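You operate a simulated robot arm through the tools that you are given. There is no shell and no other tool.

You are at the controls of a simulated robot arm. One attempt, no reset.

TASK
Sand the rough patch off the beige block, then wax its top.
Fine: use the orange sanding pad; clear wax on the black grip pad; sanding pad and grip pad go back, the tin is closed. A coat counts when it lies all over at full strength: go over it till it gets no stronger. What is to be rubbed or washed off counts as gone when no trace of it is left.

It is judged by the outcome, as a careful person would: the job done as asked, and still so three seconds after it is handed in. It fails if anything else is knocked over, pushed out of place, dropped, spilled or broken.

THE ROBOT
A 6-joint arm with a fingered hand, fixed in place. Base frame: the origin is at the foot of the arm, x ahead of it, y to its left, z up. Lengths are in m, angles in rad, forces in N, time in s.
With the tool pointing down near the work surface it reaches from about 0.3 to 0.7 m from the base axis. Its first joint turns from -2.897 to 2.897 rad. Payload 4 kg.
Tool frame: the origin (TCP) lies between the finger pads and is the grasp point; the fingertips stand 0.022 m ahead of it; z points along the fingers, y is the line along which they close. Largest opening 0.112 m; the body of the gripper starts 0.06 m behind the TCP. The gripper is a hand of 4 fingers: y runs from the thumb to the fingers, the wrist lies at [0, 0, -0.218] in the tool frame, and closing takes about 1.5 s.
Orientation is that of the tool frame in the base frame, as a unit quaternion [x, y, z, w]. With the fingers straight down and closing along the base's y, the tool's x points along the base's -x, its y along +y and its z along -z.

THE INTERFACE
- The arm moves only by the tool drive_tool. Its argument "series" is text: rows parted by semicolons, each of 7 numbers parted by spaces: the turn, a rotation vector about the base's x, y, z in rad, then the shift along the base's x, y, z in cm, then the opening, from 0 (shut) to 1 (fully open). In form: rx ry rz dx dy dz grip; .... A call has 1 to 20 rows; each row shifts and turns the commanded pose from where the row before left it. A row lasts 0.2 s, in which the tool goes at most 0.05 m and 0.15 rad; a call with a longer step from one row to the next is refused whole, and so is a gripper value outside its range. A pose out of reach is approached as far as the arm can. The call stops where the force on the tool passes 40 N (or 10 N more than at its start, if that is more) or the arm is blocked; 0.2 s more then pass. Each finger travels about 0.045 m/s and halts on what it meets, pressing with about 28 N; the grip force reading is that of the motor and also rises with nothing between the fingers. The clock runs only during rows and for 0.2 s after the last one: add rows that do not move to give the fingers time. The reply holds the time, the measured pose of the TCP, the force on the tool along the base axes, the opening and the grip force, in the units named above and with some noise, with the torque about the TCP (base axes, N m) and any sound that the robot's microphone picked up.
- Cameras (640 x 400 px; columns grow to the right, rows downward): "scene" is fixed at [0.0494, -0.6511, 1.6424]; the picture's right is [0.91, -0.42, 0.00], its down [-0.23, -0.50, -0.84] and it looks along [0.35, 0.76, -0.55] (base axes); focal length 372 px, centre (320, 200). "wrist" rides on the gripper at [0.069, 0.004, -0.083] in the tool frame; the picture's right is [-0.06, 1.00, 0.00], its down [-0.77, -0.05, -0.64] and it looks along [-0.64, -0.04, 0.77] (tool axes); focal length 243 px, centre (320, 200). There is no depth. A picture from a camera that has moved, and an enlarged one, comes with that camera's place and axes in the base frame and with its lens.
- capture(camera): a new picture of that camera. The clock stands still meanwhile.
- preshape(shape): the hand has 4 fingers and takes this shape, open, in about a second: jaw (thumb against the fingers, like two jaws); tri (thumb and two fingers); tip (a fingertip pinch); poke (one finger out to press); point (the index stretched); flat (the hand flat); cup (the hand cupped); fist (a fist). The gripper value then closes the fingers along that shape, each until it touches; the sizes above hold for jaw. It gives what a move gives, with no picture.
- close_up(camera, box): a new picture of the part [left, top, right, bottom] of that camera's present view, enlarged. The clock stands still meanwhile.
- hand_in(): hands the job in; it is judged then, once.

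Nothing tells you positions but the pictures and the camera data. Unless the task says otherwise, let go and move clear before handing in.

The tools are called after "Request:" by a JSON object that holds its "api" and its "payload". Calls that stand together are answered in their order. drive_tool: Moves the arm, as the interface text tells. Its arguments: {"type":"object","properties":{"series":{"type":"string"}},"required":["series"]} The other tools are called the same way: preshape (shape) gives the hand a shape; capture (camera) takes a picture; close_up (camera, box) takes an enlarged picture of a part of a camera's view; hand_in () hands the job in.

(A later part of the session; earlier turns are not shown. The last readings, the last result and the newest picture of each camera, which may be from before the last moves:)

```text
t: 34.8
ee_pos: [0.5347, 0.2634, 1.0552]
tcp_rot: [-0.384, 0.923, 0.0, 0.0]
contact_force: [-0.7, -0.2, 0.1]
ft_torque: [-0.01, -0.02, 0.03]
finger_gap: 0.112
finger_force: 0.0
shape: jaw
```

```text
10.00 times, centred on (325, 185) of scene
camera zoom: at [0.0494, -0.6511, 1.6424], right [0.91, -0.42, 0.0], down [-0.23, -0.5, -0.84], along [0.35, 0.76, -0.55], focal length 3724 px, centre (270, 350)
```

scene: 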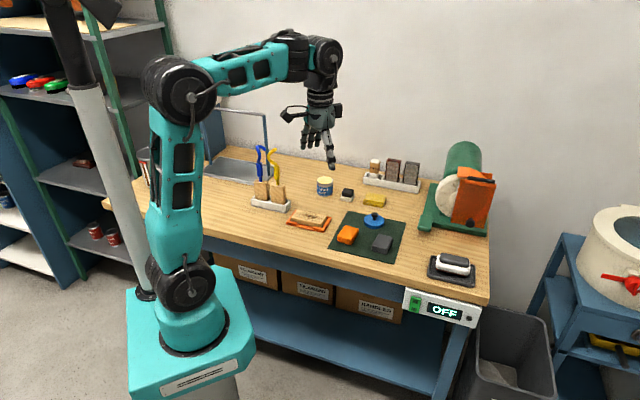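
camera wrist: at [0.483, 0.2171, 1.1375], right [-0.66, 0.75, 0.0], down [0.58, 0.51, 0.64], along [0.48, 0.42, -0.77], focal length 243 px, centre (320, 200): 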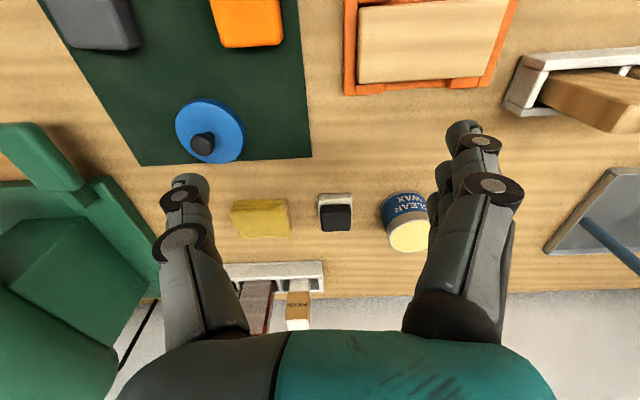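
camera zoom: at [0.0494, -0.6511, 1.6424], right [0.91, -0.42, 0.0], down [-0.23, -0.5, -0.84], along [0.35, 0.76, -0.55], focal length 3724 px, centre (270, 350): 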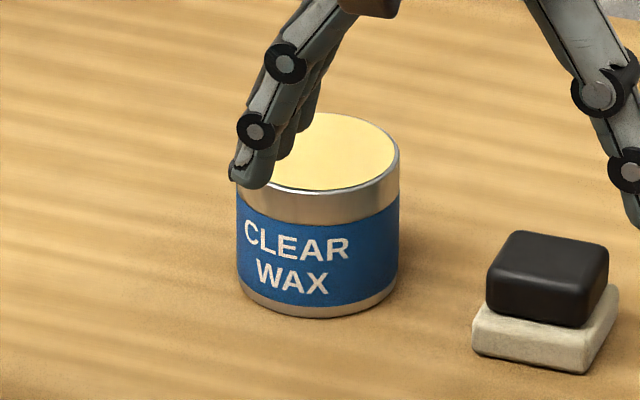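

The grip pad is a cream pad about 0.045 m square with a black handle on top. I place it at about (0.640, 0.380) with its top at z≈0.902. It's near the edge of reach, so I'll hover above it with a partly opened hand and see if the arm gets there.

Request:
{"api": "drive_tool", "payload": {"series": "0 0 0 2.6 2.9 -1.3 0.62; 0 0 0 2.6 2.9 -1.3 0.62; 0 0 0 2.6 2.9 -1.3 0.62; 0 0 0 2.7 2.9 -1.3 0.62; 0 0 0 0 0 0 0.62; 0 0 0 0 0 0 0.62; 0 0 0 0 0 0 0.62"}}

Request:
{"api": "capture", "payload": {"camera": "wrist"}}

Request:
{"api": "capture", "payload": {"camera": "scene"}}

```text
t: 36.4
ee_pos: [0.5983, 0.3538, 1.0034]
tcp_rot: [-0.383, 0.924, 0.0, 0.0]
contact_force: [-0.2, 0.3, 0.5]
ft_torque: [0.0, 0.0, 0.01]
finger_gap: 0.0698
finger_force: 0.0
shape: jaw
out of reach, approached as far as the arm can: row 3, 4
```

```text
taken
camera wrist: at [0.5469, 0.3072, 1.0878], right [-0.66, 0.75, 0.0], down [0.57, 0.51, 0.64], along [0.48, 0.42, -0.77], focal length 243 px, centre (320, 200)
```

wrist: 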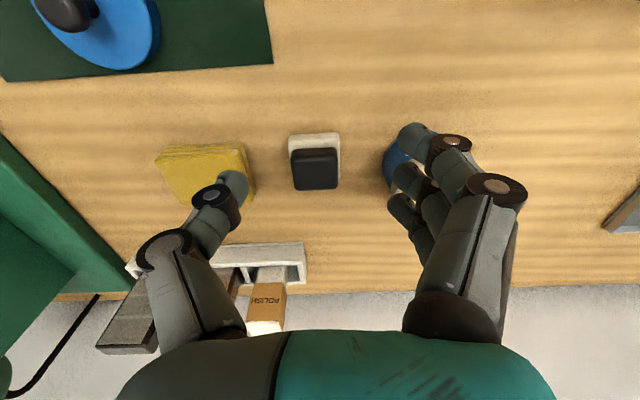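

```text
taken
```

scene: 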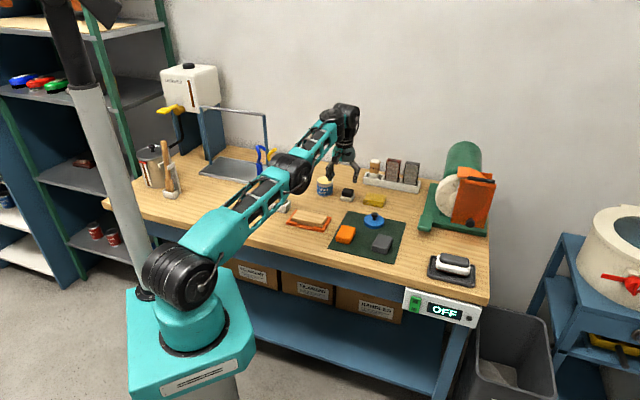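

Pointing straight down, the arm only reaches r≈0.695 at this height. I'll check whether it gets further when lower, before tilting the hand outward.

Request:
{"api": "drive_tool", "payload": {"series": "0 0 0 0 0 -2 0.62; 0 0 0 0 0 -2 0.62; 0 0 0 0 0 0 0.62; 0 0 0 0 0 0 0.62"}}

```text
t: 37.4
ee_pos: [0.6026, 0.3556, 0.9655]
tcp_rot: [-0.384, 0.924, -0.001, 0.0]
contact_force: [0.1, -1.5, 0.1]
ft_torque: [0.0, -0.05, -0.01]
finger_gap: 0.07
finger_force: 0.1
shape: jaw
out of reach, approached as far as the arm can: row 2
```

Reach tops out near r≈0.70 straight down. I'll tilt the hand about 15° outward around its closing axis, and keep that same tilt for picking up, dipping and rubbing so the pad stays flat.

Request:
{"api": "drive_tool", "payload": {"series": "0 0 0 0 0 1 0.62; 0.092 -0.092 0 0 0 0 0.62; 0.092 -0.092 0 0 0 0 0.62; 0 0 0 0 0 0 0.62; 0 0 0 0 0 0 0.62"}}

Request:
{"api": "capture", "payload": {"camera": "wrist"}}

Request:
{"api": "close_up", "payload": {"camera": "scene", "box": [300, 130, 400, 215]}}

```text
t: 38.6
ee_pos: [0.6048, 0.3654, 1.0098]
tcp_rot: [-0.38, 0.919, 0.028, 0.097]
contact_force: [-0.5, -0.4, -0.1]
ft_torque: [0.03, 0.01, 0.01]
finger_gap: 0.0698
finger_force: 0.1
shape: jaw
out of reach, approached as far as the arm can: row 2, 3
```

```text
taken
camera wrist: at [0.5418, 0.3091, 1.0791], right [-0.66, 0.75, -0.01], down [0.46, 0.42, 0.78], along [0.59, 0.51, -0.62], focal length 243 px, centre (320, 200)
```

wrist: 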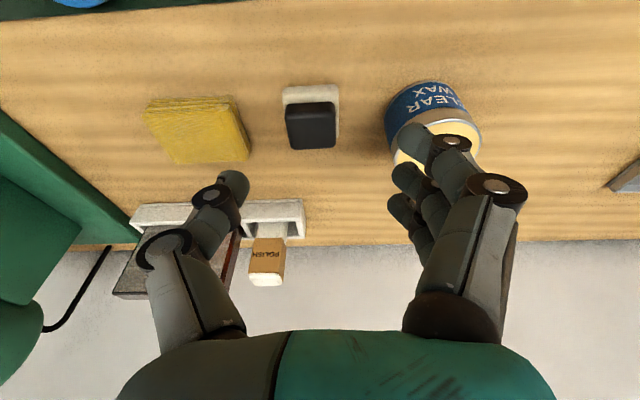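

```text
4.71 times, centred on (350, 172) of scene
camera zoom: at [0.0494, -0.6511, 1.6424], right [0.91, -0.42, 0.0], down [-0.23, -0.5, -0.84], along [0.35, 0.76, -0.55], focal length 1752 px, centre (179, 329)
```

zoom: 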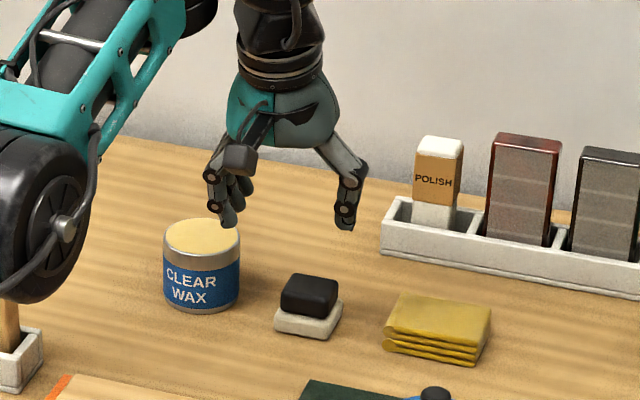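

The reach limit interfered with the tilt. I'll pull back first, settle the tilt there, then extend again.

Request:
{"api": "drive_tool", "payload": {"series": "0 0 0 -3 -3 0 0.62; 0 0 0 -3 -3 0 0.62; 0 0 0 0 0 0 0.62; 0 0 0 0 0 0 0.62"}}

```text
t: 39.6
ee_pos: [0.5871, 0.3441, 1.0129]
tcp_rot: [-0.379, 0.92, 0.027, 0.096]
contact_force: [0.0, 0.1, 0.4]
ft_torque: [-0.01, 0.01, -0.01]
finger_gap: 0.0697
finger_force: 0.1
shape: jaw
out of reach, approached as far as the arm can: row 1, 2
```

Request:
{"api": "drive_tool", "payload": {"series": "0 0 0 0 0 0 0.62; 0 0 0 -2 -2 0 0.62; 0 0 0 -2 -2 0 0.62; 0 0 0 0 0 0 0.62; 0 0 0 0 0 0 0.62"}}

Request:
{"api": "capture", "payload": {"camera": "scene"}}

```text
t: 40.8
ee_pos: [0.5878, 0.3423, 1.0152]
tcp_rot: [-0.38, 0.92, 0.027, 0.097]
contact_force: [-0.5, -0.4, -0.3]
ft_torque: [-0.01, 0.01, -0.02]
finger_gap: 0.0699
finger_force: 0.1
shape: jaw
out of reach, approached as far as the arm can: row 2, 3
```

```text
taken
```

scene: 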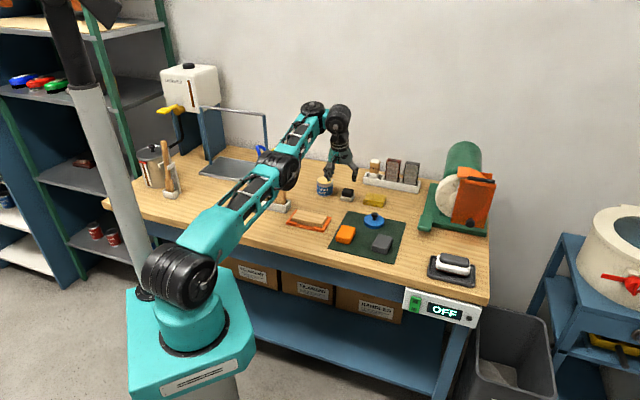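

The arm looks stuck close to full extension. I'll undo the tilt and pull back to a comfortable pose.

Request:
{"api": "drive_tool", "payload": {"series": "-0.092 0.092 0 0 0 0 0.62; -0.092 0.092 0 0 0 0 0.62; 0 0 0 0 0 0 0.62; 0 0 0 0 0 0 0.62"}}

```text
t: 41.8
ee_pos: [0.5876, 0.3509, 1.0151]
tcp_rot: [-0.383, 0.924, 0.003, -0.004]
contact_force: [0.1, -0.3, 1.3]
ft_torque: [-0.01, 0.03, -0.02]
finger_gap: 0.0696
finger_force: 0.0
shape: jaw
out of reach, approached as far as the arm can: row 2
```

Request:
{"api": "drive_tool", "payload": {"series": "0 0 0 -2 -1.2 2 0.62; 0 0 0 -2 -1.2 2 0.62; 0 0 0 -2 -1.2 0 0.62; 0 0 0 0 0 0 0.62"}}

```text
t: 42.8
ee_pos: [0.5184, 0.31, 1.0551]
tcp_rot: [-0.383, 0.923, -0.022, -0.023]
contact_force: [0.1, 0.0, 0.0]
ft_torque: [0.0, -0.02, 0.03]
finger_gap: 0.0697
finger_force: 0.1
shape: jaw
out of reach, approached as far as the arm can: row 1
```

Clipped commands left a small leftover tilt. I'll now set the intended outward tilt here, well inside reach.

Request:
{"api": "drive_tool", "payload": {"series": "0.081 -0.07 0 0 0 0 0.62; 0.081 -0.07 0 0 0 0 0.62; 0.08 -0.07 0 0 0 0 0.62; 0 0 0 0 0 0 0.62; 0 0 0 0 0 0 0.62"}}

```text
t: 44.0
ee_pos: [0.5199, 0.3079, 1.0552]
tcp_rot: [-0.379, 0.916, 0.049, 0.12]
contact_force: [-0.4, -0.6, 1.2]
ft_torque: [0.0, 0.03, -0.01]
finger_gap: 0.07
finger_force: 0.2
shape: jaw
```

The tilt is set exactly as wanted. Now I'll extend outward in stages.

Request:
{"api": "drive_tool", "payload": {"series": "0 0 0 2.67 1.6 -1.8 0.62; 0 0 0 2.67 1.6 -1.8 0.62; 0 0 0 2.66 1.6 -1.8 0.62; 0 0 0 0 0 0 0.62"}}

```text
t: 45.0
ee_pos: [0.5994, 0.3572, 0.9992]
tcp_rot: [-0.378, 0.917, 0.049, 0.12]
contact_force: [0.4, 0.5, 0.0]
ft_torque: [0.01, -0.01, 0.03]
finger_gap: 0.0697
finger_force: 0.2
shape: jaw
```

Request:
{"api": "drive_tool", "payload": {"series": "0 0 0 1.35 0.8 -1 0.62; 0 0 0 1.35 0.8 -1 0.62; 0 0 0 1.35 0.7 -1 0.62; 0 0 0 0 0 0 0.62"}}

Request:
{"api": "capture", "payload": {"camera": "wrist"}}

Request:
{"api": "close_up", "payload": {"camera": "scene", "box": [310, 150, 390, 215]}}

```text
t: 46.0
ee_pos: [0.6398, 0.3807, 0.9688]
tcp_rot: [-0.379, 0.917, 0.049, 0.119]
contact_force: [-0.5, 0.1, 0.7]
ft_torque: [0.01, -0.03, 0.02]
finger_gap: 0.07
finger_force: 0.0
shape: jaw
```

```text
taken
camera wrist: at [0.575, 0.3206, 1.0333], right [-0.66, 0.75, 0.02], down [0.44, 0.37, 0.82], along [0.61, 0.55, -0.58], focal length 243 px, centre (320, 200)
```

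wrist: 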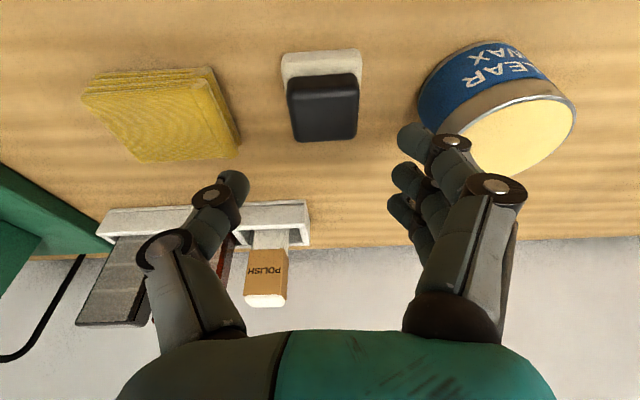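

```text
6.15 times, centred on (350, 182) of scene
camera zoom: at [0.0494, -0.6511, 1.6424], right [0.91, -0.42, 0.0], down [-0.23, -0.5, -0.84], along [0.35, 0.76, -0.55], focal length 2292 px, centre (135, 308)
```

zoom: 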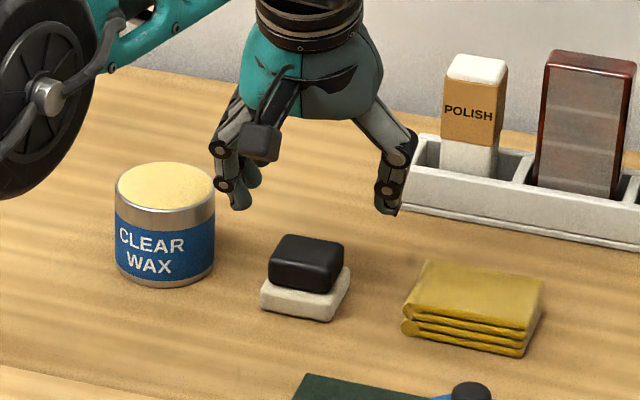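

With the tilt the hand reaches right over the grip pad, with clearance to the cloth and tin. I'll descend part way and check the alignment.

Request:
{"api": "drive_tool", "payload": {"series": "0 0 0 0 0.35 -1.5 0.62; 0 0 0 0 0 -1.5 0.62; 0 0 0 0 0 -1 0.62; 0 0 0 0 0 0 0.62; 0 0 0 0 0 0 0.62"}}

Request:
{"api": "capture", "payload": {"camera": "wrist"}}

Request:
{"api": "close_up", "payload": {"camera": "scene", "box": [320, 165, 380, 210]}}

```text
t: 47.2
ee_pos: [0.6396, 0.383, 0.9302]
tcp_rot: [-0.378, 0.917, 0.049, 0.12]
contact_force: [0.2, -0.4, 0.3]
ft_torque: [-0.02, 0.0, 0.03]
finger_gap: 0.0698
finger_force: 0.0
shape: jaw
```

```text
taken
camera wrist: at [0.5749, 0.3231, 0.9937], right [-0.66, 0.75, 0.02], down [0.44, 0.37, 0.82], along [0.61, 0.55, -0.58], focal length 243 px, centre (320, 200)
```

wrist: 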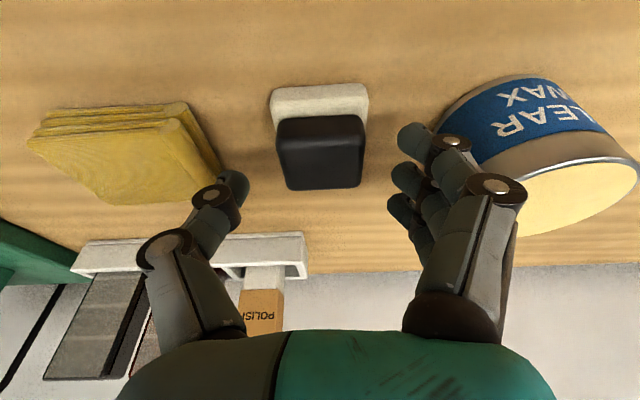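

```text
8.89 times, centred on (350, 188) of scene
camera zoom: at [0.0494, -0.6511, 1.6424], right [0.91, -0.42, 0.0], down [-0.23, -0.5, -0.84], along [0.35, 0.76, -0.55], focal length 3310 px, centre (53, 311)
```

zoom: 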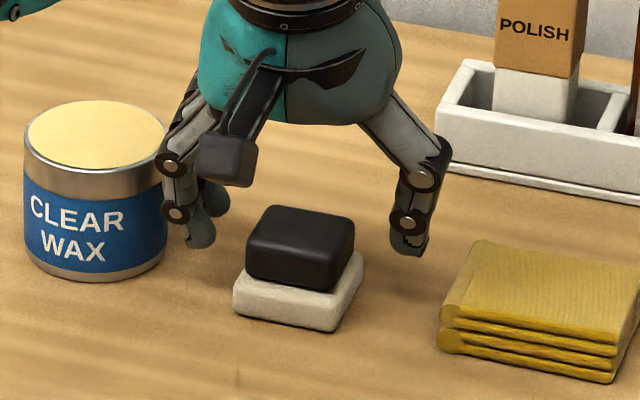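

The handle is well centred. I'll lower to grip height and check for any contact before closing.

Request:
{"api": "drive_tool", "payload": {"series": "0 0 0 0.05 0.2 -0.8 0.62; 0 0 0 0 0 -0.7 0.62; 0 0 0 0 0 0 0.62; 0 0 0 0 0 0 0.62"}}

Request:
{"api": "capture", "payload": {"camera": "wrist"}}

Request:
{"api": "close_up", "payload": {"camera": "scene", "box": [320, 165, 380, 210]}}

```text
t: 48.2
ee_pos: [0.6404, 0.3851, 0.9153]
tcp_rot: [-0.378, 0.917, 0.049, 0.12]
contact_force: [-0.1, -0.8, -0.1]
ft_torque: [0.03, 0.01, 0.01]
finger_gap: 0.0698
finger_force: 0.1
shape: jaw
```

```text
taken
camera wrist: at [0.5744, 0.3252, 0.9791], right [-0.66, 0.75, 0.02], down [0.44, 0.37, 0.82], along [0.61, 0.55, -0.58], focal length 243 px, centre (320, 200)
```

wrist: 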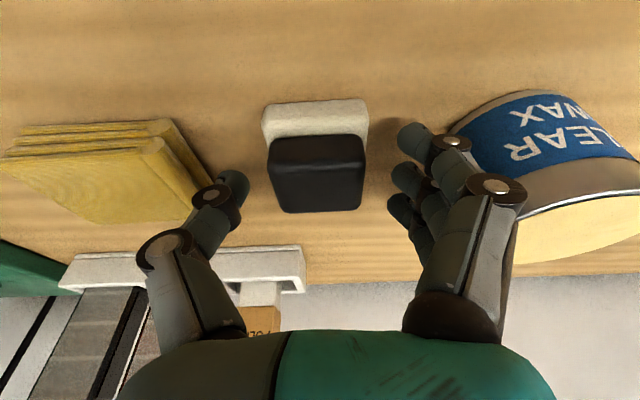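

```text
8.89 times, centred on (350, 188) of scene
camera zoom: at [0.0494, -0.6511, 1.6424], right [0.91, -0.42, 0.0], down [-0.23, -0.5, -0.84], along [0.35, 0.76, -0.55], focal length 3310 px, centre (53, 311)
```

zoom: 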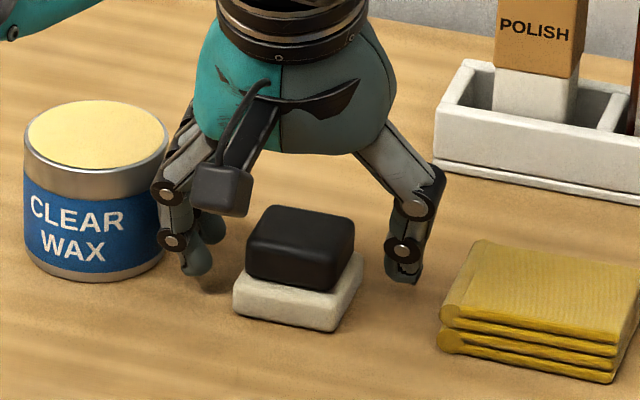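

The fingertips are clear of the table, cloth and tin, at the height of the black handle. Closing on it.

Request:
{"api": "drive_tool", "payload": {"series": "0 0 0 0 0 0 0.5; 0 0 0 0 0 0 0.4; 0 0 0 0 0 0 0.3; 0 0 0 0 0 0 0.2; 0 0 0 0 0 0 0; 0 0 0 0 0 0 0; 0 0 0 0 0 0 0; 0 0 0 0 0 0 0"}}

Request:
{"api": "capture", "payload": {"camera": "wrist"}}

Request:
{"api": "close_up", "payload": {"camera": "scene", "box": [320, 165, 380, 210]}}

```text
t: 50.0
ee_pos: [0.6389, 0.3845, 0.9169]
tcp_rot: [-0.379, 0.916, 0.05, 0.12]
contact_force: [2.3, -1.0, 4.1]
ft_torque: [0.01, 0.06, -0.03]
finger_gap: 0.0265
finger_force: 28.1
shape: jaw
```

```text
taken
camera wrist: at [0.5746, 0.3251, 0.9796], right [-0.66, 0.75, 0.02], down [0.44, 0.37, 0.82], along [0.61, 0.55, -0.58], focal length 243 px, centre (320, 200)
```

wrist: 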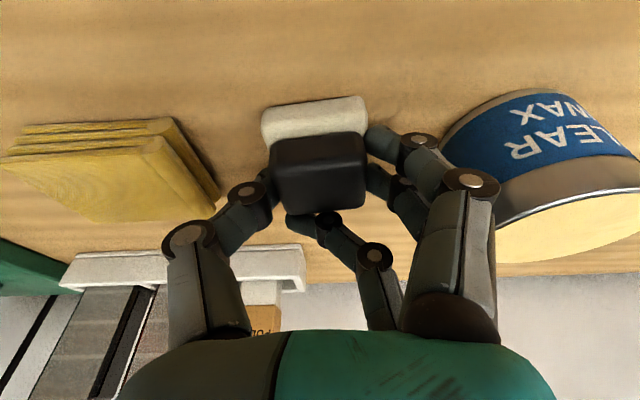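

```text
8.89 times, centred on (350, 188) of scene
camera zoom: at [0.0494, -0.6511, 1.6424], right [0.91, -0.42, 0.0], down [-0.23, -0.5, -0.84], along [0.35, 0.76, -0.55], focal length 3310 px, centre (53, 311)
```

zoom: 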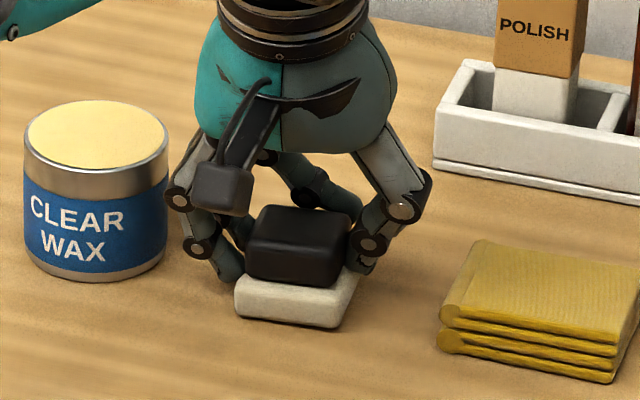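

The handle is held by the thumb and two fingers, with the third finger curled behind it. I'll lift a little to test the hold.

Request:
{"api": "drive_tool", "payload": {"series": "0 0 0 0 0 0.5 0; 0 0 0 0 0 1 0; 0 0 0 0 0 2 0; 0 0 0 0 0 2 0; 0 0 0 0 0 0 0; 0 0 0 0 0 0 0"}}

Request:
{"api": "capture", "payload": {"camera": "wrist"}}

Request:
{"api": "close_up", "payload": {"camera": "scene", "box": [320, 145, 380, 190]}}

```text
t: 51.4
ee_pos: [0.6384, 0.3844, 0.9707]
tcp_rot: [-0.379, 0.916, 0.05, 0.12]
contact_force: [0.1, -0.6, -0.6]
ft_torque: [-0.05, -0.02, -0.01]
finger_gap: 0.0257
finger_force: 27.7
shape: jaw
```

```text
taken
camera wrist: at [0.5749, 0.3248, 1.033], right [-0.66, 0.75, 0.02], down [0.44, 0.37, 0.82], along [0.61, 0.55, -0.58], focal length 243 px, centre (320, 200)
```

wrist: 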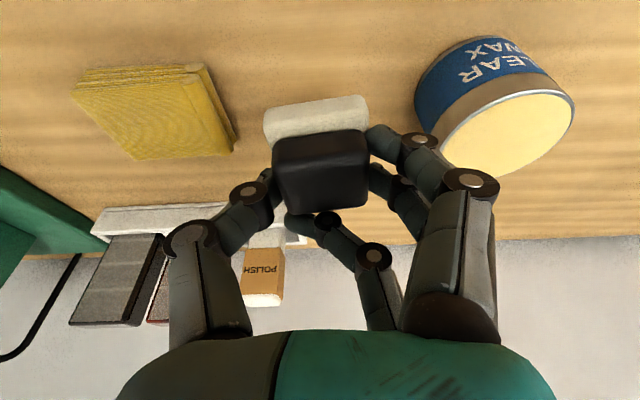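

```text
8.89 times, centred on (350, 168) of scene
camera zoom: at [0.0494, -0.6511, 1.6424], right [0.91, -0.42, 0.0], down [-0.23, -0.5, -0.84], along [0.35, 0.76, -0.55], focal length 3310 px, centre (53, 489)
```

zoom: 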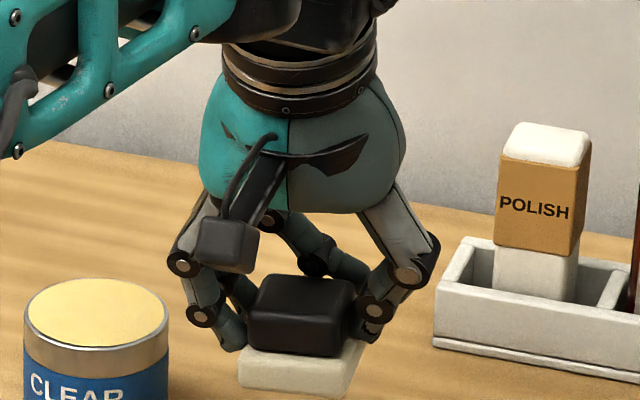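

The grip pad is firmly held and level. I'll raise it over the tin rim height and move part way towards the tin for a better look.

Request:
{"api": "drive_tool", "payload": {"series": "0 0 0 -0.5 -0.5 2.5 0; 0 0 0 -2 2 0.5 0; 0 0 0 -1.5 2 0 0; 0 0 0 0 0 0 0; 0 0 0 0 0 0 0"}}

Request:
{"api": "capture", "payload": {"camera": "wrist"}}

Request:
{"api": "close_up", "payload": {"camera": "scene", "box": [300, 145, 360, 200]}}

```text
t: 52.6
ee_pos: [0.5992, 0.42, 0.9998]
tcp_rot: [-0.378, 0.917, 0.05, 0.12]
contact_force: [0.5, 0.0, 0.3]
ft_torque: [0.01, 0.03, 0.03]
finger_gap: 0.0257
finger_force: 28.2
shape: jaw
```

```text
taken
camera wrist: at [0.534, 0.3598, 1.0642], right [-0.66, 0.75, 0.02], down [0.44, 0.37, 0.82], along [0.61, 0.55, -0.58], focal length 243 px, centre (320, 200)
```

wrist: 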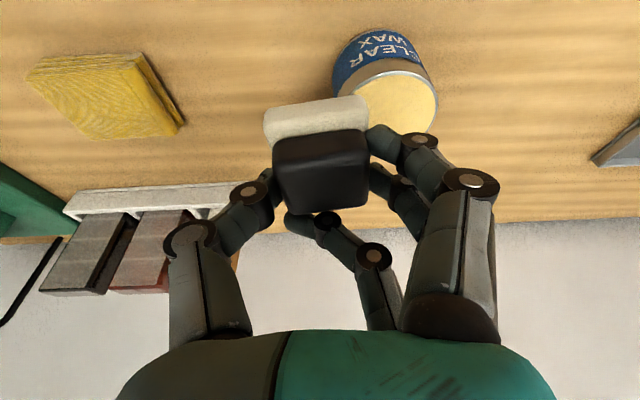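

```text
7.27 times, centred on (330, 172) of scene
camera zoom: at [0.0494, -0.6511, 1.6424], right [0.91, -0.42, 0.0], down [-0.23, -0.5, -0.84], along [0.35, 0.76, -0.55], focal length 2708 px, centre (247, 400)
```

zoom: 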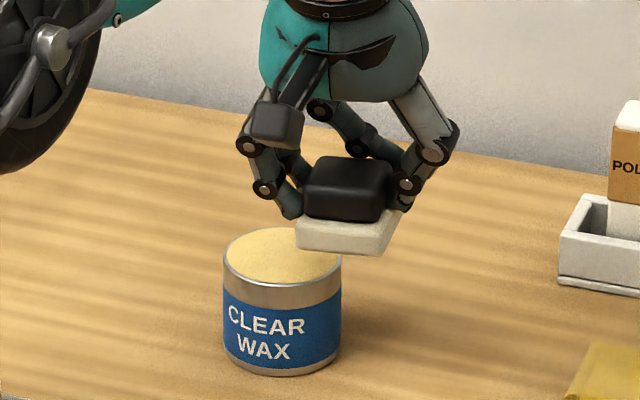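

Request:
{"api": "close_up", "payload": {"camera": "wrist", "box": [250, 20, 450, 220]}}

Request:
{"api": "close_up", "payload": {"camera": "scene", "box": [310, 160, 350, 200]}}

```text
2.00 times, centred on (350, 120) of wrist
camera zoom: at [0.534, 0.3598, 1.0642], right [-0.66, 0.75, 0.02], down [0.44, 0.37, 0.82], along [0.61, 0.55, -0.58], focal length 485 px, centre (260, 360)
```

zoom: 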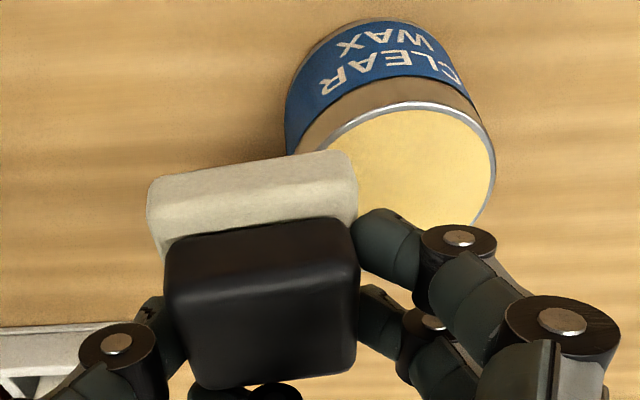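

```text
10.00 times, centred on (330, 180) of scene
camera zoom: at [0.0494, -0.6511, 1.6424], right [0.91, -0.42, 0.0], down [-0.23, -0.5, -0.84], along [0.35, 0.76, -0.55], focal length 3724 px, centre (220, 400)
```

zoom: 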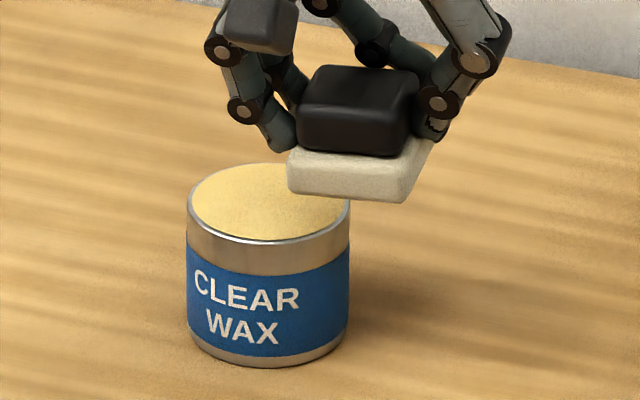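

I estimate the tin centre at about (0.577, 0.459) with its rim near z≈0.926. I'll shift the pad over it and check from the scene camera.

Request:
{"api": "drive_tool", "payload": {"series": "0 0 0 -1.1 1.8 0 0; 0 0 0 -1.1 1.8 0 0; 0 0 0 0 0 0 0; 0 0 0 0 0 0 0"}}

Request:
{"api": "capture", "payload": {"camera": "wrist"}}

Request:
{"api": "close_up", "payload": {"camera": "scene", "box": [300, 150, 350, 200]}}

```text
t: 53.6
ee_pos: [0.5764, 0.4555, 1.0002]
tcp_rot: [-0.378, 0.916, 0.049, 0.121]
contact_force: [0.1, -0.5, 0.3]
ft_torque: [0.03, -0.03, 0.02]
finger_gap: 0.0246
finger_force: 28.0
shape: jaw
```

```text
taken
camera wrist: at [0.5127, 0.3955, 1.0631], right [-0.66, 0.75, 0.02], down [0.44, 0.37, 0.82], along [0.61, 0.55, -0.58], focal length 243 px, centre (320, 200)
```

wrist: 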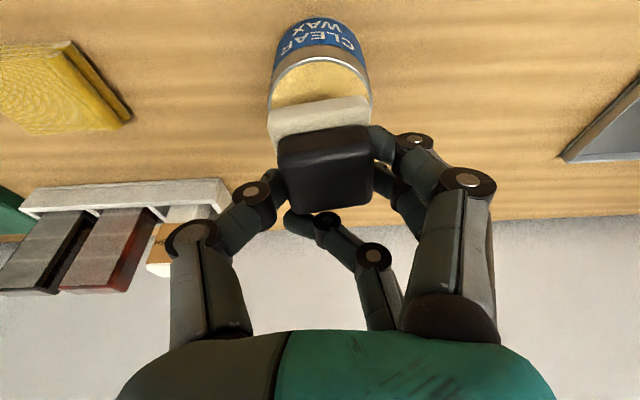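

```text
8.00 times, centred on (325, 175) of scene
camera zoom: at [0.0494, -0.6511, 1.6424], right [0.91, -0.42, 0.0], down [-0.23, -0.5, -0.84], along [0.35, 0.76, -0.55], focal length 2979 px, centre (280, 400)
```

zoom: 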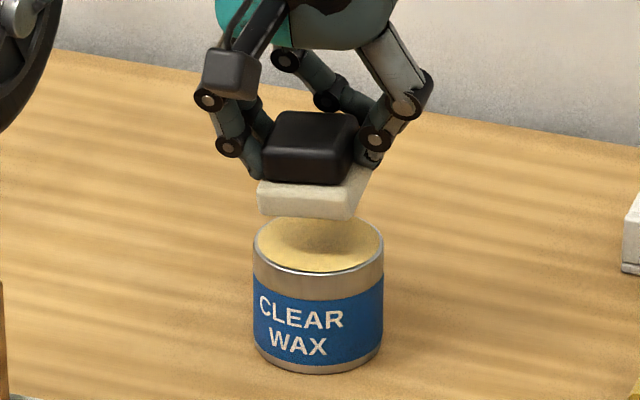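

Nearly centred. I'll nudge the pad 4 mm outward and lower it towards the wax.

Request:
{"api": "drive_tool", "payload": {"series": "0 0 0 0.35 0.25 -1 0; 0 0 0 0 0 -1 0; 0 0 0 0 0 -0.4 0; 0 0 0 0 0 0 0; 0 0 0 0 0 0 0"}}

Request:
{"api": "close_up", "payload": {"camera": "scene", "box": [300, 155, 350, 205]}}

Request:
{"api": "close_up", "payload": {"camera": "wrist", "box": [220, 20, 420, 220]}}

```text
t: 54.8
ee_pos: [0.5802, 0.4595, 0.9771]
tcp_rot: [-0.378, 0.916, 0.05, 0.121]
contact_force: [0.1, 0.8, 7.0]
ft_torque: [0.03, 0.18, -0.01]
finger_gap: 0.0247
finger_force: 27.8
shape: jaw
```

```text
8.00 times, centred on (325, 180) of scene
camera zoom: at [0.0494, -0.6511, 1.6424], right [0.91, -0.42, 0.0], down [-0.23, -0.5, -0.84], along [0.35, 0.76, -0.55], focal length 2979 px, centre (280, 360)
```

zoom: 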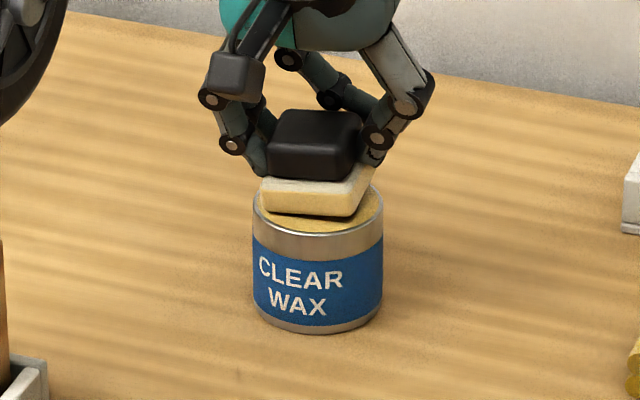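

```text
2.00 times, centred on (320, 120) of wrist
camera zoom: at [0.5159, 0.3986, 1.0406], right [-0.66, 0.75, 0.02], down [0.44, 0.37, 0.82], along [0.61, 0.55, -0.58], focal length 485 px, centre (320, 360)
```

zoom: 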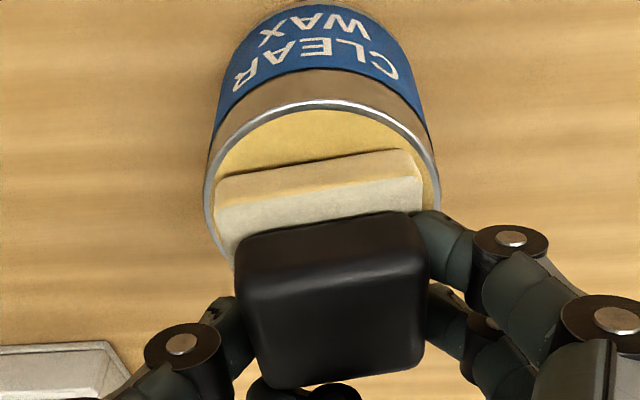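

The pad is touching the wax, but sits a little towards the far rim. I'll lift slightly, bring it about 6 mm back, and press and rub it gently in the wax.

Request:
{"api": "drive_tool", "payload": {"series": "0 0 0 0 0 0.5 0; 0 0 0 -0.35 -0.5 0 0; 0 0 0 0 0 -0.4 0; 0 0 0 0 0 -0.2 0; 0 0 0 0 0 0 0"}}

Request:
{"api": "close_up", "payload": {"camera": "scene", "box": [300, 155, 350, 205]}}

Request:
{"api": "close_up", "payload": {"camera": "wrist", "box": [220, 20, 420, 220]}}

```text
t: 56.0
ee_pos: [0.5785, 0.4539, 0.9763]
tcp_rot: [-0.379, 0.916, 0.05, 0.122]
contact_force: [1.2, 1.2, 11.5]
ft_torque: [0.06, 0.41, 0.0]
finger_gap: 0.0251
finger_force: 28.2
shape: jaw
```

```text
8.00 times, centred on (325, 180) of scene
camera zoom: at [0.0494, -0.6511, 1.6424], right [0.91, -0.42, 0.0], down [-0.23, -0.5, -0.84], along [0.35, 0.76, -0.55], focal length 2979 px, centre (280, 360)
```

zoom: 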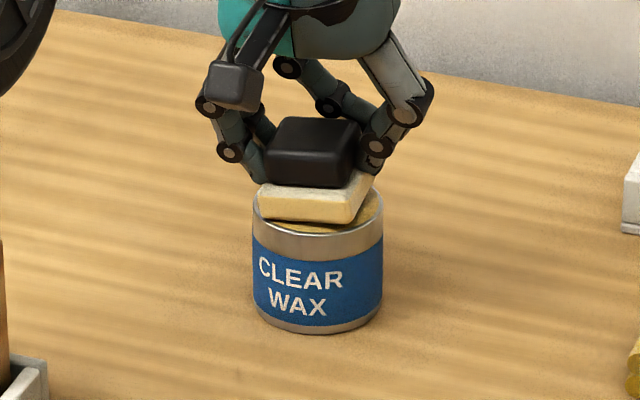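

```text
2.00 times, centred on (320, 120) of wrist
camera zoom: at [0.5129, 0.3935, 1.0394], right [-0.66, 0.75, 0.02], down [0.44, 0.37, 0.82], along [0.61, 0.55, -0.57], focal length 485 px, centre (320, 360)
```

zoom: 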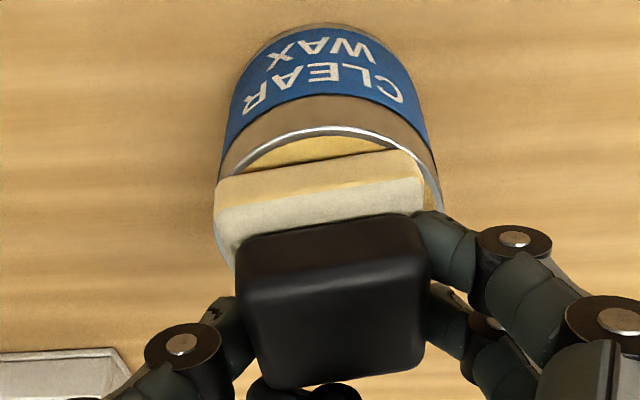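

The pad has picked up wax. I'll lift straight up off the tin and inspect.

Request:
{"api": "drive_tool", "payload": {"series": "0 0 0 0 0 0.5 0; 0 0 0 0 0 1.5 0; 0 0 0 0 0 2 0; 0 0 0 0 0 0 0"}}

Request:
{"api": "close_up", "payload": {"camera": "scene", "box": [300, 145, 350, 205]}}

```text
t: 57.0
ee_pos: [0.5775, 0.4528, 1.0155]
tcp_rot: [-0.378, 0.917, 0.05, 0.119]
contact_force: [-0.7, 0.7, -0.4]
ft_torque: [0.01, -0.01, 0.0]
finger_gap: 0.0246
finger_force: 28.2
shape: jaw
```

```text
6.67 times, centred on (325, 175) of scene
camera zoom: at [0.0494, -0.6511, 1.6424], right [0.91, -0.42, 0.0], down [-0.23, -0.5, -0.84], along [0.35, 0.76, -0.55], focal length 2482 px, centre (287, 367)
```

zoom: 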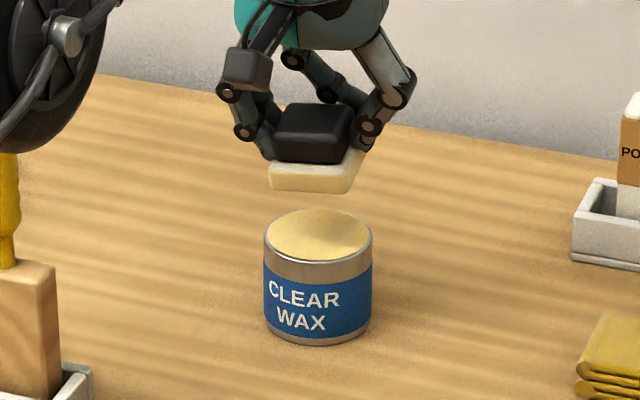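

Request:
{"api": "close_up", "payload": {"camera": "scene", "box": [220, 110, 360, 230]}}

```text
3.33 times, centred on (290, 170) of scene
camera zoom: at [0.0494, -0.6511, 1.6424], right [0.91, -0.42, 0.0], down [-0.23, -0.5, -0.84], along [0.35, 0.76, -0.55], focal length 1241 px, centre (420, 300)
```

zoom: 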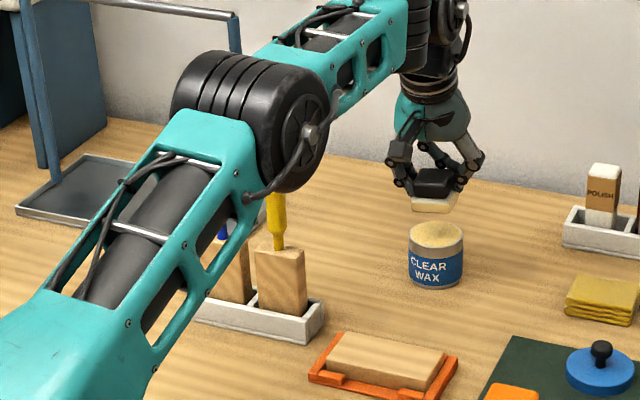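

Nothing has been disturbed. I'll carry the waxed pad over to the block.

Request:
{"api": "drive_tool", "payload": {"series": "0 0 0 -2.6 -2.96 0 0; 0 0 0 -2.6 -2.96 0 0; 0 0 0 -2.6 -2.96 0 0; 0 0 0 -2.6 -2.96 0 0; 0 0 0 -2.6 -2.96 -1 0; 0 0 0 0 0 -1.5 0; 0 0 0 0 0 0 0"}}

Request:
{"api": "close_up", "payload": {"camera": "scene", "box": [275, 175, 355, 235]}}

Request:
{"api": "capture", "payload": {"camera": "wrist"}}

```text
t: 58.6
ee_pos: [0.4471, 0.3059, 0.99]
tcp_rot: [-0.379, 0.916, 0.049, 0.12]
contact_force: [0.0, 0.0, -0.3]
ft_torque: [0.02, 0.02, 0.02]
finger_gap: 0.0245
finger_force: 28.5
shape: jaw
```

```text
6.67 times, centred on (315, 205) of scene
camera zoom: at [0.0494, -0.6511, 1.6424], right [0.91, -0.42, 0.0], down [-0.23, -0.5, -0.84], along [0.35, 0.76, -0.55], focal length 2482 px, centre (353, 167)
```

zoom: 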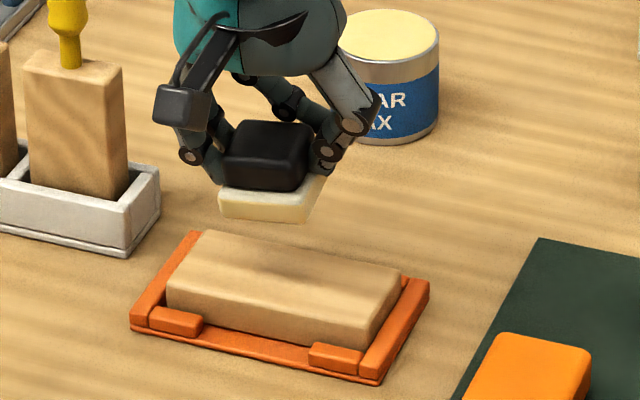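

```text
taken
camera wrist: at [0.3827, 0.246, 1.0535], right [-0.66, 0.75, 0.02], down [0.44, 0.37, 0.82], along [0.61, 0.55, -0.58], focal length 243 px, centre (320, 200)
```

wrist: 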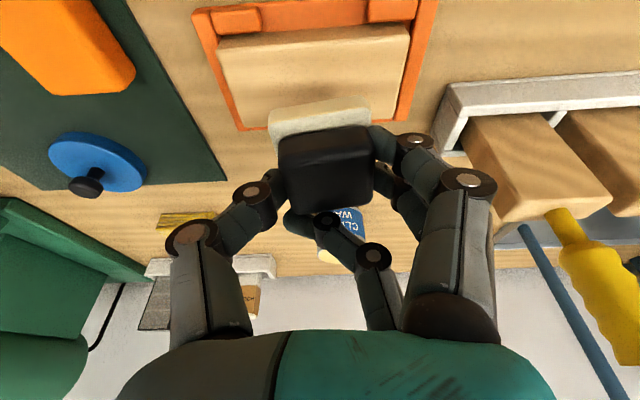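

The waxed pad is directly above the block. Lowering it to contact.

Request:
{"api": "drive_tool", "payload": {"series": "0 0 0 0 0 -2.5 0; 0 0 0 0 0 -1.8 0; 0 0 0 0 0 -0.5 0; 0 0 0 0 0 -0.2 0; 0 0 0 0 0 0 0"}}

Request:
{"api": "close_up", "payload": {"camera": "scene", "box": [290, 190, 340, 230]}}

```text
t: 59.9
ee_pos: [0.4493, 0.3058, 0.9452]
tcp_rot: [-0.378, 0.916, 0.051, 0.126]
contact_force: [-3.8, -2.0, 15.1]
ft_torque: [-0.07, 0.65, 0.08]
finger_gap: 0.0259
finger_force: 27.9
shape: jaw
stopped in row 5: the force on the tool passed its limit at 41 N (the readings are from after the stop); the commanded pose is now the measured one
```

```text
10.00 times, centred on (315, 210) of scene
camera zoom: at [0.0494, -0.6511, 1.6424], right [0.91, -0.42, 0.0], down [-0.23, -0.5, -0.84], along [0.35, 0.76, -0.55], focal length 3724 px, centre (370, 100)
```

zoom: 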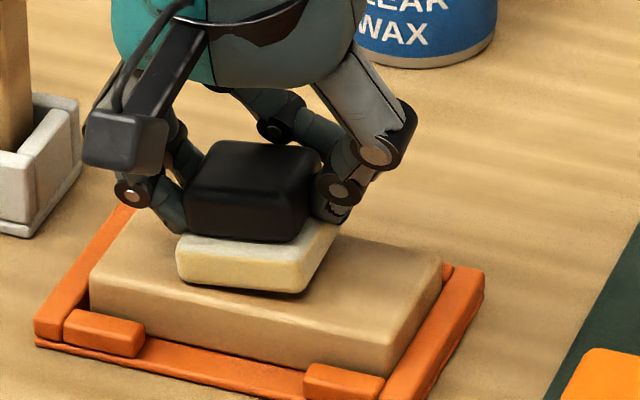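

Request:
{"api": "close_up", "payload": {"camera": "scene", "box": [305, 198, 330, 218]}}

Request:
{"api": "close_up", "payload": {"camera": "wrist", "box": [240, 60, 420, 220]}}

```text
16.00 times, centred on (318, 208) of scene
camera zoom: at [0.0494, -0.6511, 1.6424], right [0.91, -0.42, 0.0], down [-0.23, -0.5, -0.84], along [0.35, 0.76, -0.55], focal length 5958 px, centre (360, 72)
```

zoom: 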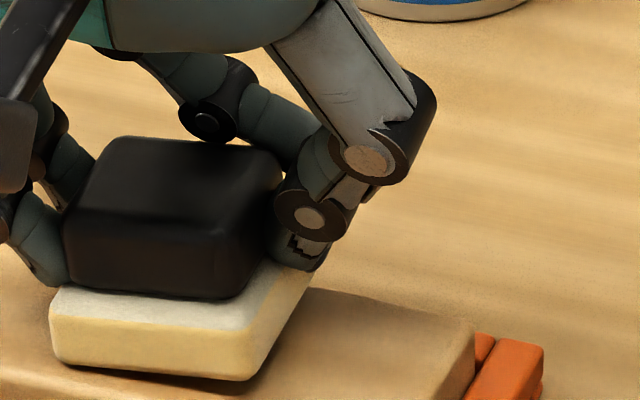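

```text
2.50 times, centred on (330, 140) of wrist
camera zoom: at [0.3848, 0.2457, 1.007], right [-0.66, 0.75, 0.02], down [0.43, 0.36, 0.82], along [0.61, 0.55, -0.57], focal length 606 px, centre (295, 350)
```

zoom: 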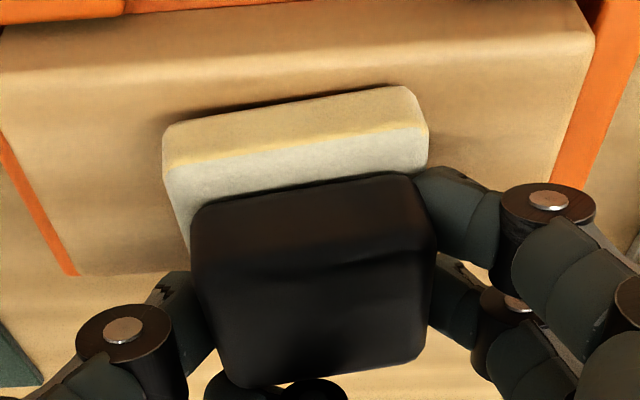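

Contact is on the near-left corner because the pad leans slightly in the grip. I'll raise a little, roll the hand about 2.5° to level it, and set it down again.

Request:
{"api": "drive_tool", "payload": {"series": "0 0 0 0 0 0.4 0; 0.025 0.045 0 0 0 0 0; 0 0 0 0 0 -0.2 0; 0 0 0 0 0 -0.15 0; 0 0 0 0 0 0 0"}}

Request:
{"api": "close_up", "payload": {"camera": "scene", "box": [305, 198, 330, 218]}}

```text
t: 61.0
ee_pos: [0.4501, 0.3062, 0.9442]
tcp_rot: [-0.374, 0.918, 0.071, 0.11]
contact_force: [4.6, 2.8, 15.3]
ft_torque: [0.07, 0.4, -0.07]
finger_gap: 0.0254
finger_force: 27.8
shape: jaw
```

```text
16.00 times, centred on (318, 208) of scene
camera zoom: at [0.0494, -0.6511, 1.6424], right [0.91, -0.42, 0.0], down [-0.23, -0.5, -0.84], along [0.35, 0.76, -0.55], focal length 5958 px, centre (360, 72)
```

zoom: 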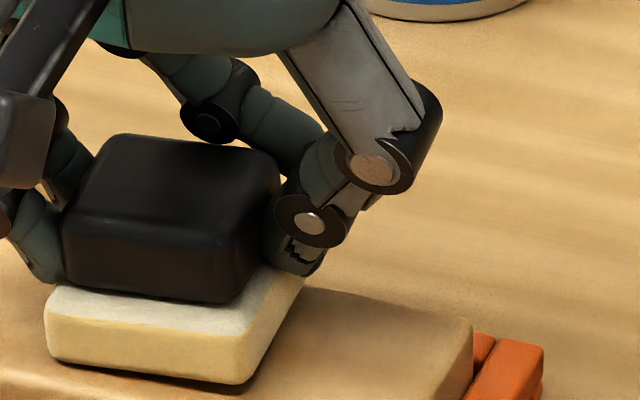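

Request:
{"api": "drive_tool", "payload": {"series": "0 0 0 0 0 0.3 0; 0.028 0.028 0 0 0 0 0; 0 0 0 0 0 -0.2 0; 0 0 0 0 0 -0.15 0; 0 0 0 0 0 0 0"}}

Request:
{"api": "close_up", "payload": {"camera": "scene", "box": [305, 198, 330, 218]}}

Request:
{"api": "close_up", "payload": {"camera": "wrist", "box": [240, 60, 420, 220]}}

```text
t: 62.2
ee_pos: [0.4484, 0.3061, 0.944]
tcp_rot: [-0.373, 0.918, 0.089, 0.101]
contact_force: [-0.8, 0.8, 9.4]
ft_torque: [-0.02, 0.33, -0.06]
finger_gap: 0.0251
finger_force: 27.7
shape: jaw
```

```text
16.00 times, centred on (318, 208) of scene
camera zoom: at [0.0494, -0.6511, 1.6424], right [0.91, -0.42, 0.0], down [-0.23, -0.5, -0.84], along [0.35, 0.76, -0.55], focal length 5958 px, centre (360, 72)
```

zoom: 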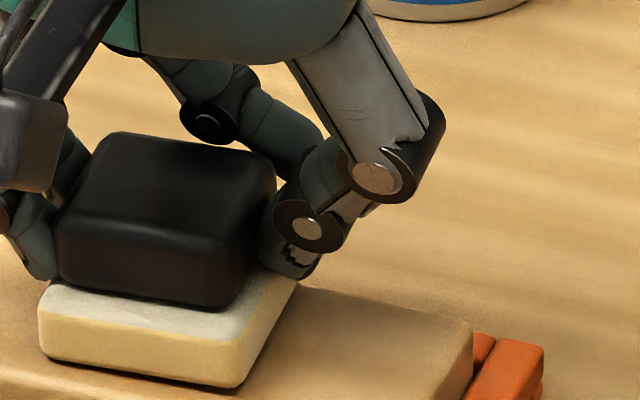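

```text
2.50 times, centred on (330, 140) of wrist
camera zoom: at [0.3892, 0.2427, 1.0081], right [-0.66, 0.75, 0.1], down [0.49, 0.32, 0.81], along [0.57, 0.58, -0.58], focal length 606 px, centre (295, 350)
```

zoom: 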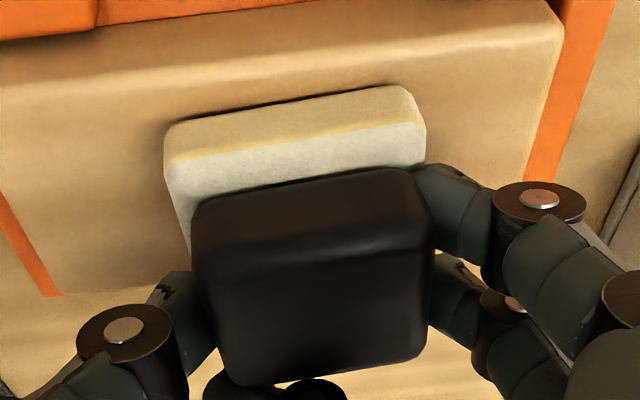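

The torque still shows the −x corner bearing the load, so I'll rotate a bit more about +y and recheck.

Request:
{"api": "drive_tool", "payload": {"series": "0 0 0 0 0 0.3 0; 0 0.06 0 0 0 0 0; 0 0 0 0 0 -0.2 0; 0 0 0 0 0 -0.15 0; 0 0 0 0 0 0 0"}}

Request:
{"api": "close_up", "payload": {"camera": "scene", "box": [305, 198, 330, 218]}}

```text
t: 63.5
ee_pos: [0.4495, 0.3062, 0.9436]
tcp_rot: [-0.371, 0.92, 0.1, 0.073]
contact_force: [1.3, 0.9, 3.7]
ft_torque: [-0.07, 0.03, 0.03]
finger_gap: 0.0251
finger_force: 27.7
shape: jaw
```

```text
16.00 times, centred on (318, 208) of scene
camera zoom: at [0.0494, -0.6511, 1.6424], right [0.91, -0.42, 0.0], down [-0.23, -0.5, -0.84], along [0.35, 0.76, -0.55], focal length 5958 px, centre (360, 72)
```

zoom: 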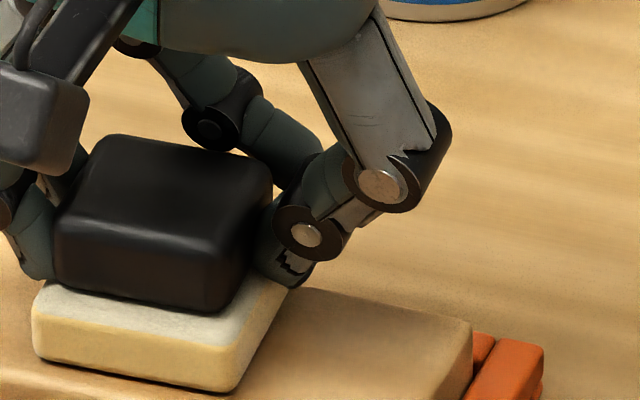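

Request:
{"api": "drive_tool", "payload": {"series": "0 0 0 0 0 -0.1 0; 0 0 0 0 0 0 0; 0 0 0 0 0 0 0"}}

Request:
{"api": "close_up", "payload": {"camera": "wrist", "box": [240, 60, 420, 220]}}

```text
t: 64.2
ee_pos: [0.4502, 0.3065, 0.9433]
tcp_rot: [-0.371, 0.92, 0.1, 0.073]
contact_force: [3.5, 1.9, 10.6]
ft_torque: [-0.07, 0.19, 0.03]
finger_gap: 0.0248
finger_force: 28.3
shape: jaw
```

```text
2.50 times, centred on (330, 140) of wrist
camera zoom: at [0.3927, 0.243, 1.0099], right [-0.65, 0.75, 0.14], down [0.54, 0.32, 0.78], along [0.53, 0.58, -0.61], focal length 606 px, centre (295, 350)
```

zoom: 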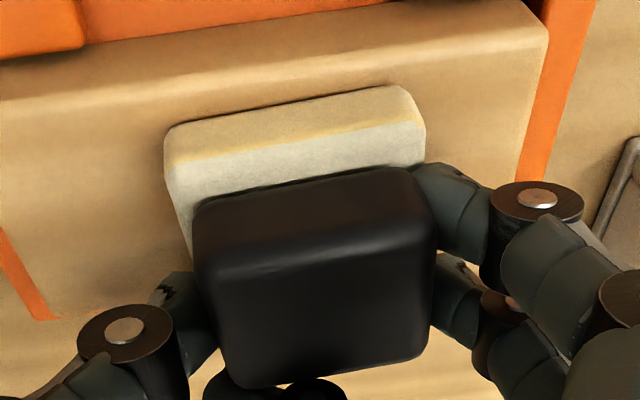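

Request:
{"api": "drive_tool", "payload": {"series": "0 0 0 0 0 0.3 0; -0.042 0.042 0 0 0 0 0; 0 0 0 0 0 -0.2 0; 0 0 0 0 0 -0.1 0; 0 0 0 0 0 0 0; 0 0 0 0 0 0 0"}}

Request:
{"api": "close_up", "payload": {"camera": "scene", "box": [305, 198, 330, 218]}}

```text
t: 65.7
ee_pos: [0.448, 0.3068, 0.9423]
tcp_rot: [-0.37, 0.924, 0.089, 0.047]
contact_force: [0.6, -0.4, 5.7]
ft_torque: [-0.01, -0.01, -0.04]
finger_gap: 0.0249
finger_force: 27.7
shape: jaw
```

```text
16.00 times, centred on (318, 208) of scene
camera zoom: at [0.0494, -0.6511, 1.6424], right [0.91, -0.42, 0.0], down [-0.23, -0.5, -0.84], along [0.35, 0.76, -0.55], focal length 5958 px, centre (360, 72)
```

zoom: 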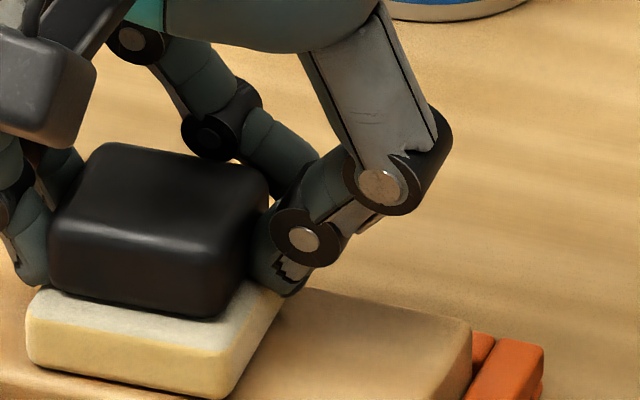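

The torque is now near zero, so the pad lies flat on the block. I'll apply light pressure and start waxing strokes over the back and middle strips.

Request:
{"api": "drive_tool", "payload": {"series": "0 0 0 0.3 0.3 -0.05 0; 0 0 0 0.76 -0.76 0 0; 0 0 0 0.76 -0.76 0 0; 0 0 0 0.76 -0.76 0 0; 0 0 0 0.76 -0.76 0 0; 0 0 0 -0.85 0.85 0 0; 0 0 0 -0.85 0.85 0 0; 0 0 0 -0.85 0.85 0 0; 0 0 0 -0.85 0.85 0 0; 0 0 0 -0.85 0.85 0 0; 0 0 0 -0.85 0.85 0 0; 0 0 0 -0.5 -0.5 0 0; 0 0 0 0.85 -0.85 0 0; 0 0 0 0.85 -0.85 0 0; 0 0 0 0.85 -0.85 0 0; 0 0 0 0 0 0 0"}}

Request:
{"api": "close_up", "payload": {"camera": "scene", "box": [290, 190, 340, 230]}}

Request:
{"api": "capture", "payload": {"camera": "wrist"}}

```text
t: 69.0
ee_pos: [0.4528, 0.2984, 0.9407]
tcp_rot: [-0.369, 0.924, 0.087, 0.045]
contact_force: [-4.1, 2.4, 10.4]
ft_torque: [0.11, 0.33, -0.03]
finger_gap: 0.0253
finger_force: 28.4
shape: jaw
```

```text
10.00 times, centred on (315, 210) of scene
camera zoom: at [0.0494, -0.6511, 1.6424], right [0.91, -0.42, 0.0], down [-0.23, -0.5, -0.84], along [0.35, 0.76, -0.55], focal length 3724 px, centre (370, 100)
```

zoom: 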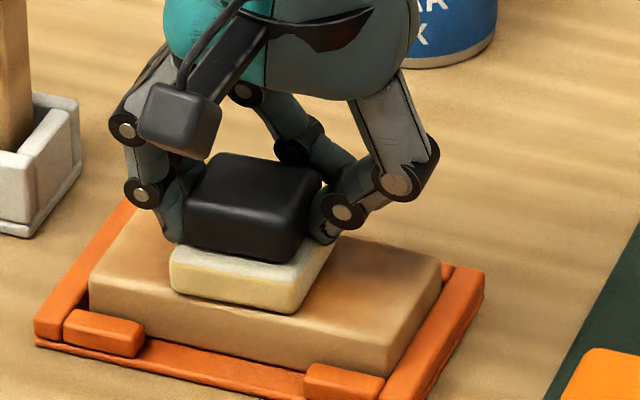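

```text
taken
camera wrist: at [0.3982, 0.2378, 1.0135], right [-0.64, 0.75, 0.14], down [0.57, 0.36, 0.74], along [0.51, 0.55, -0.66], focal length 243 px, centre (320, 200)
```

wrist: 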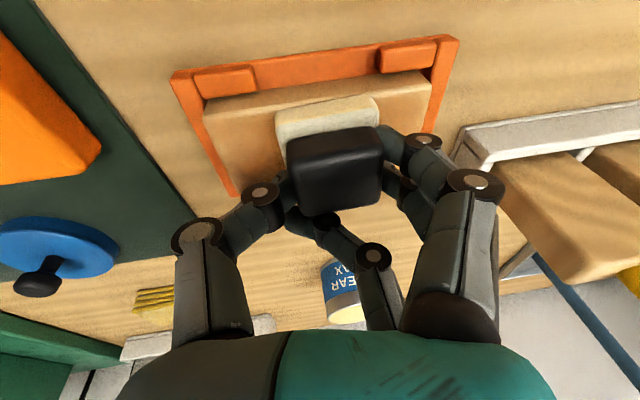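

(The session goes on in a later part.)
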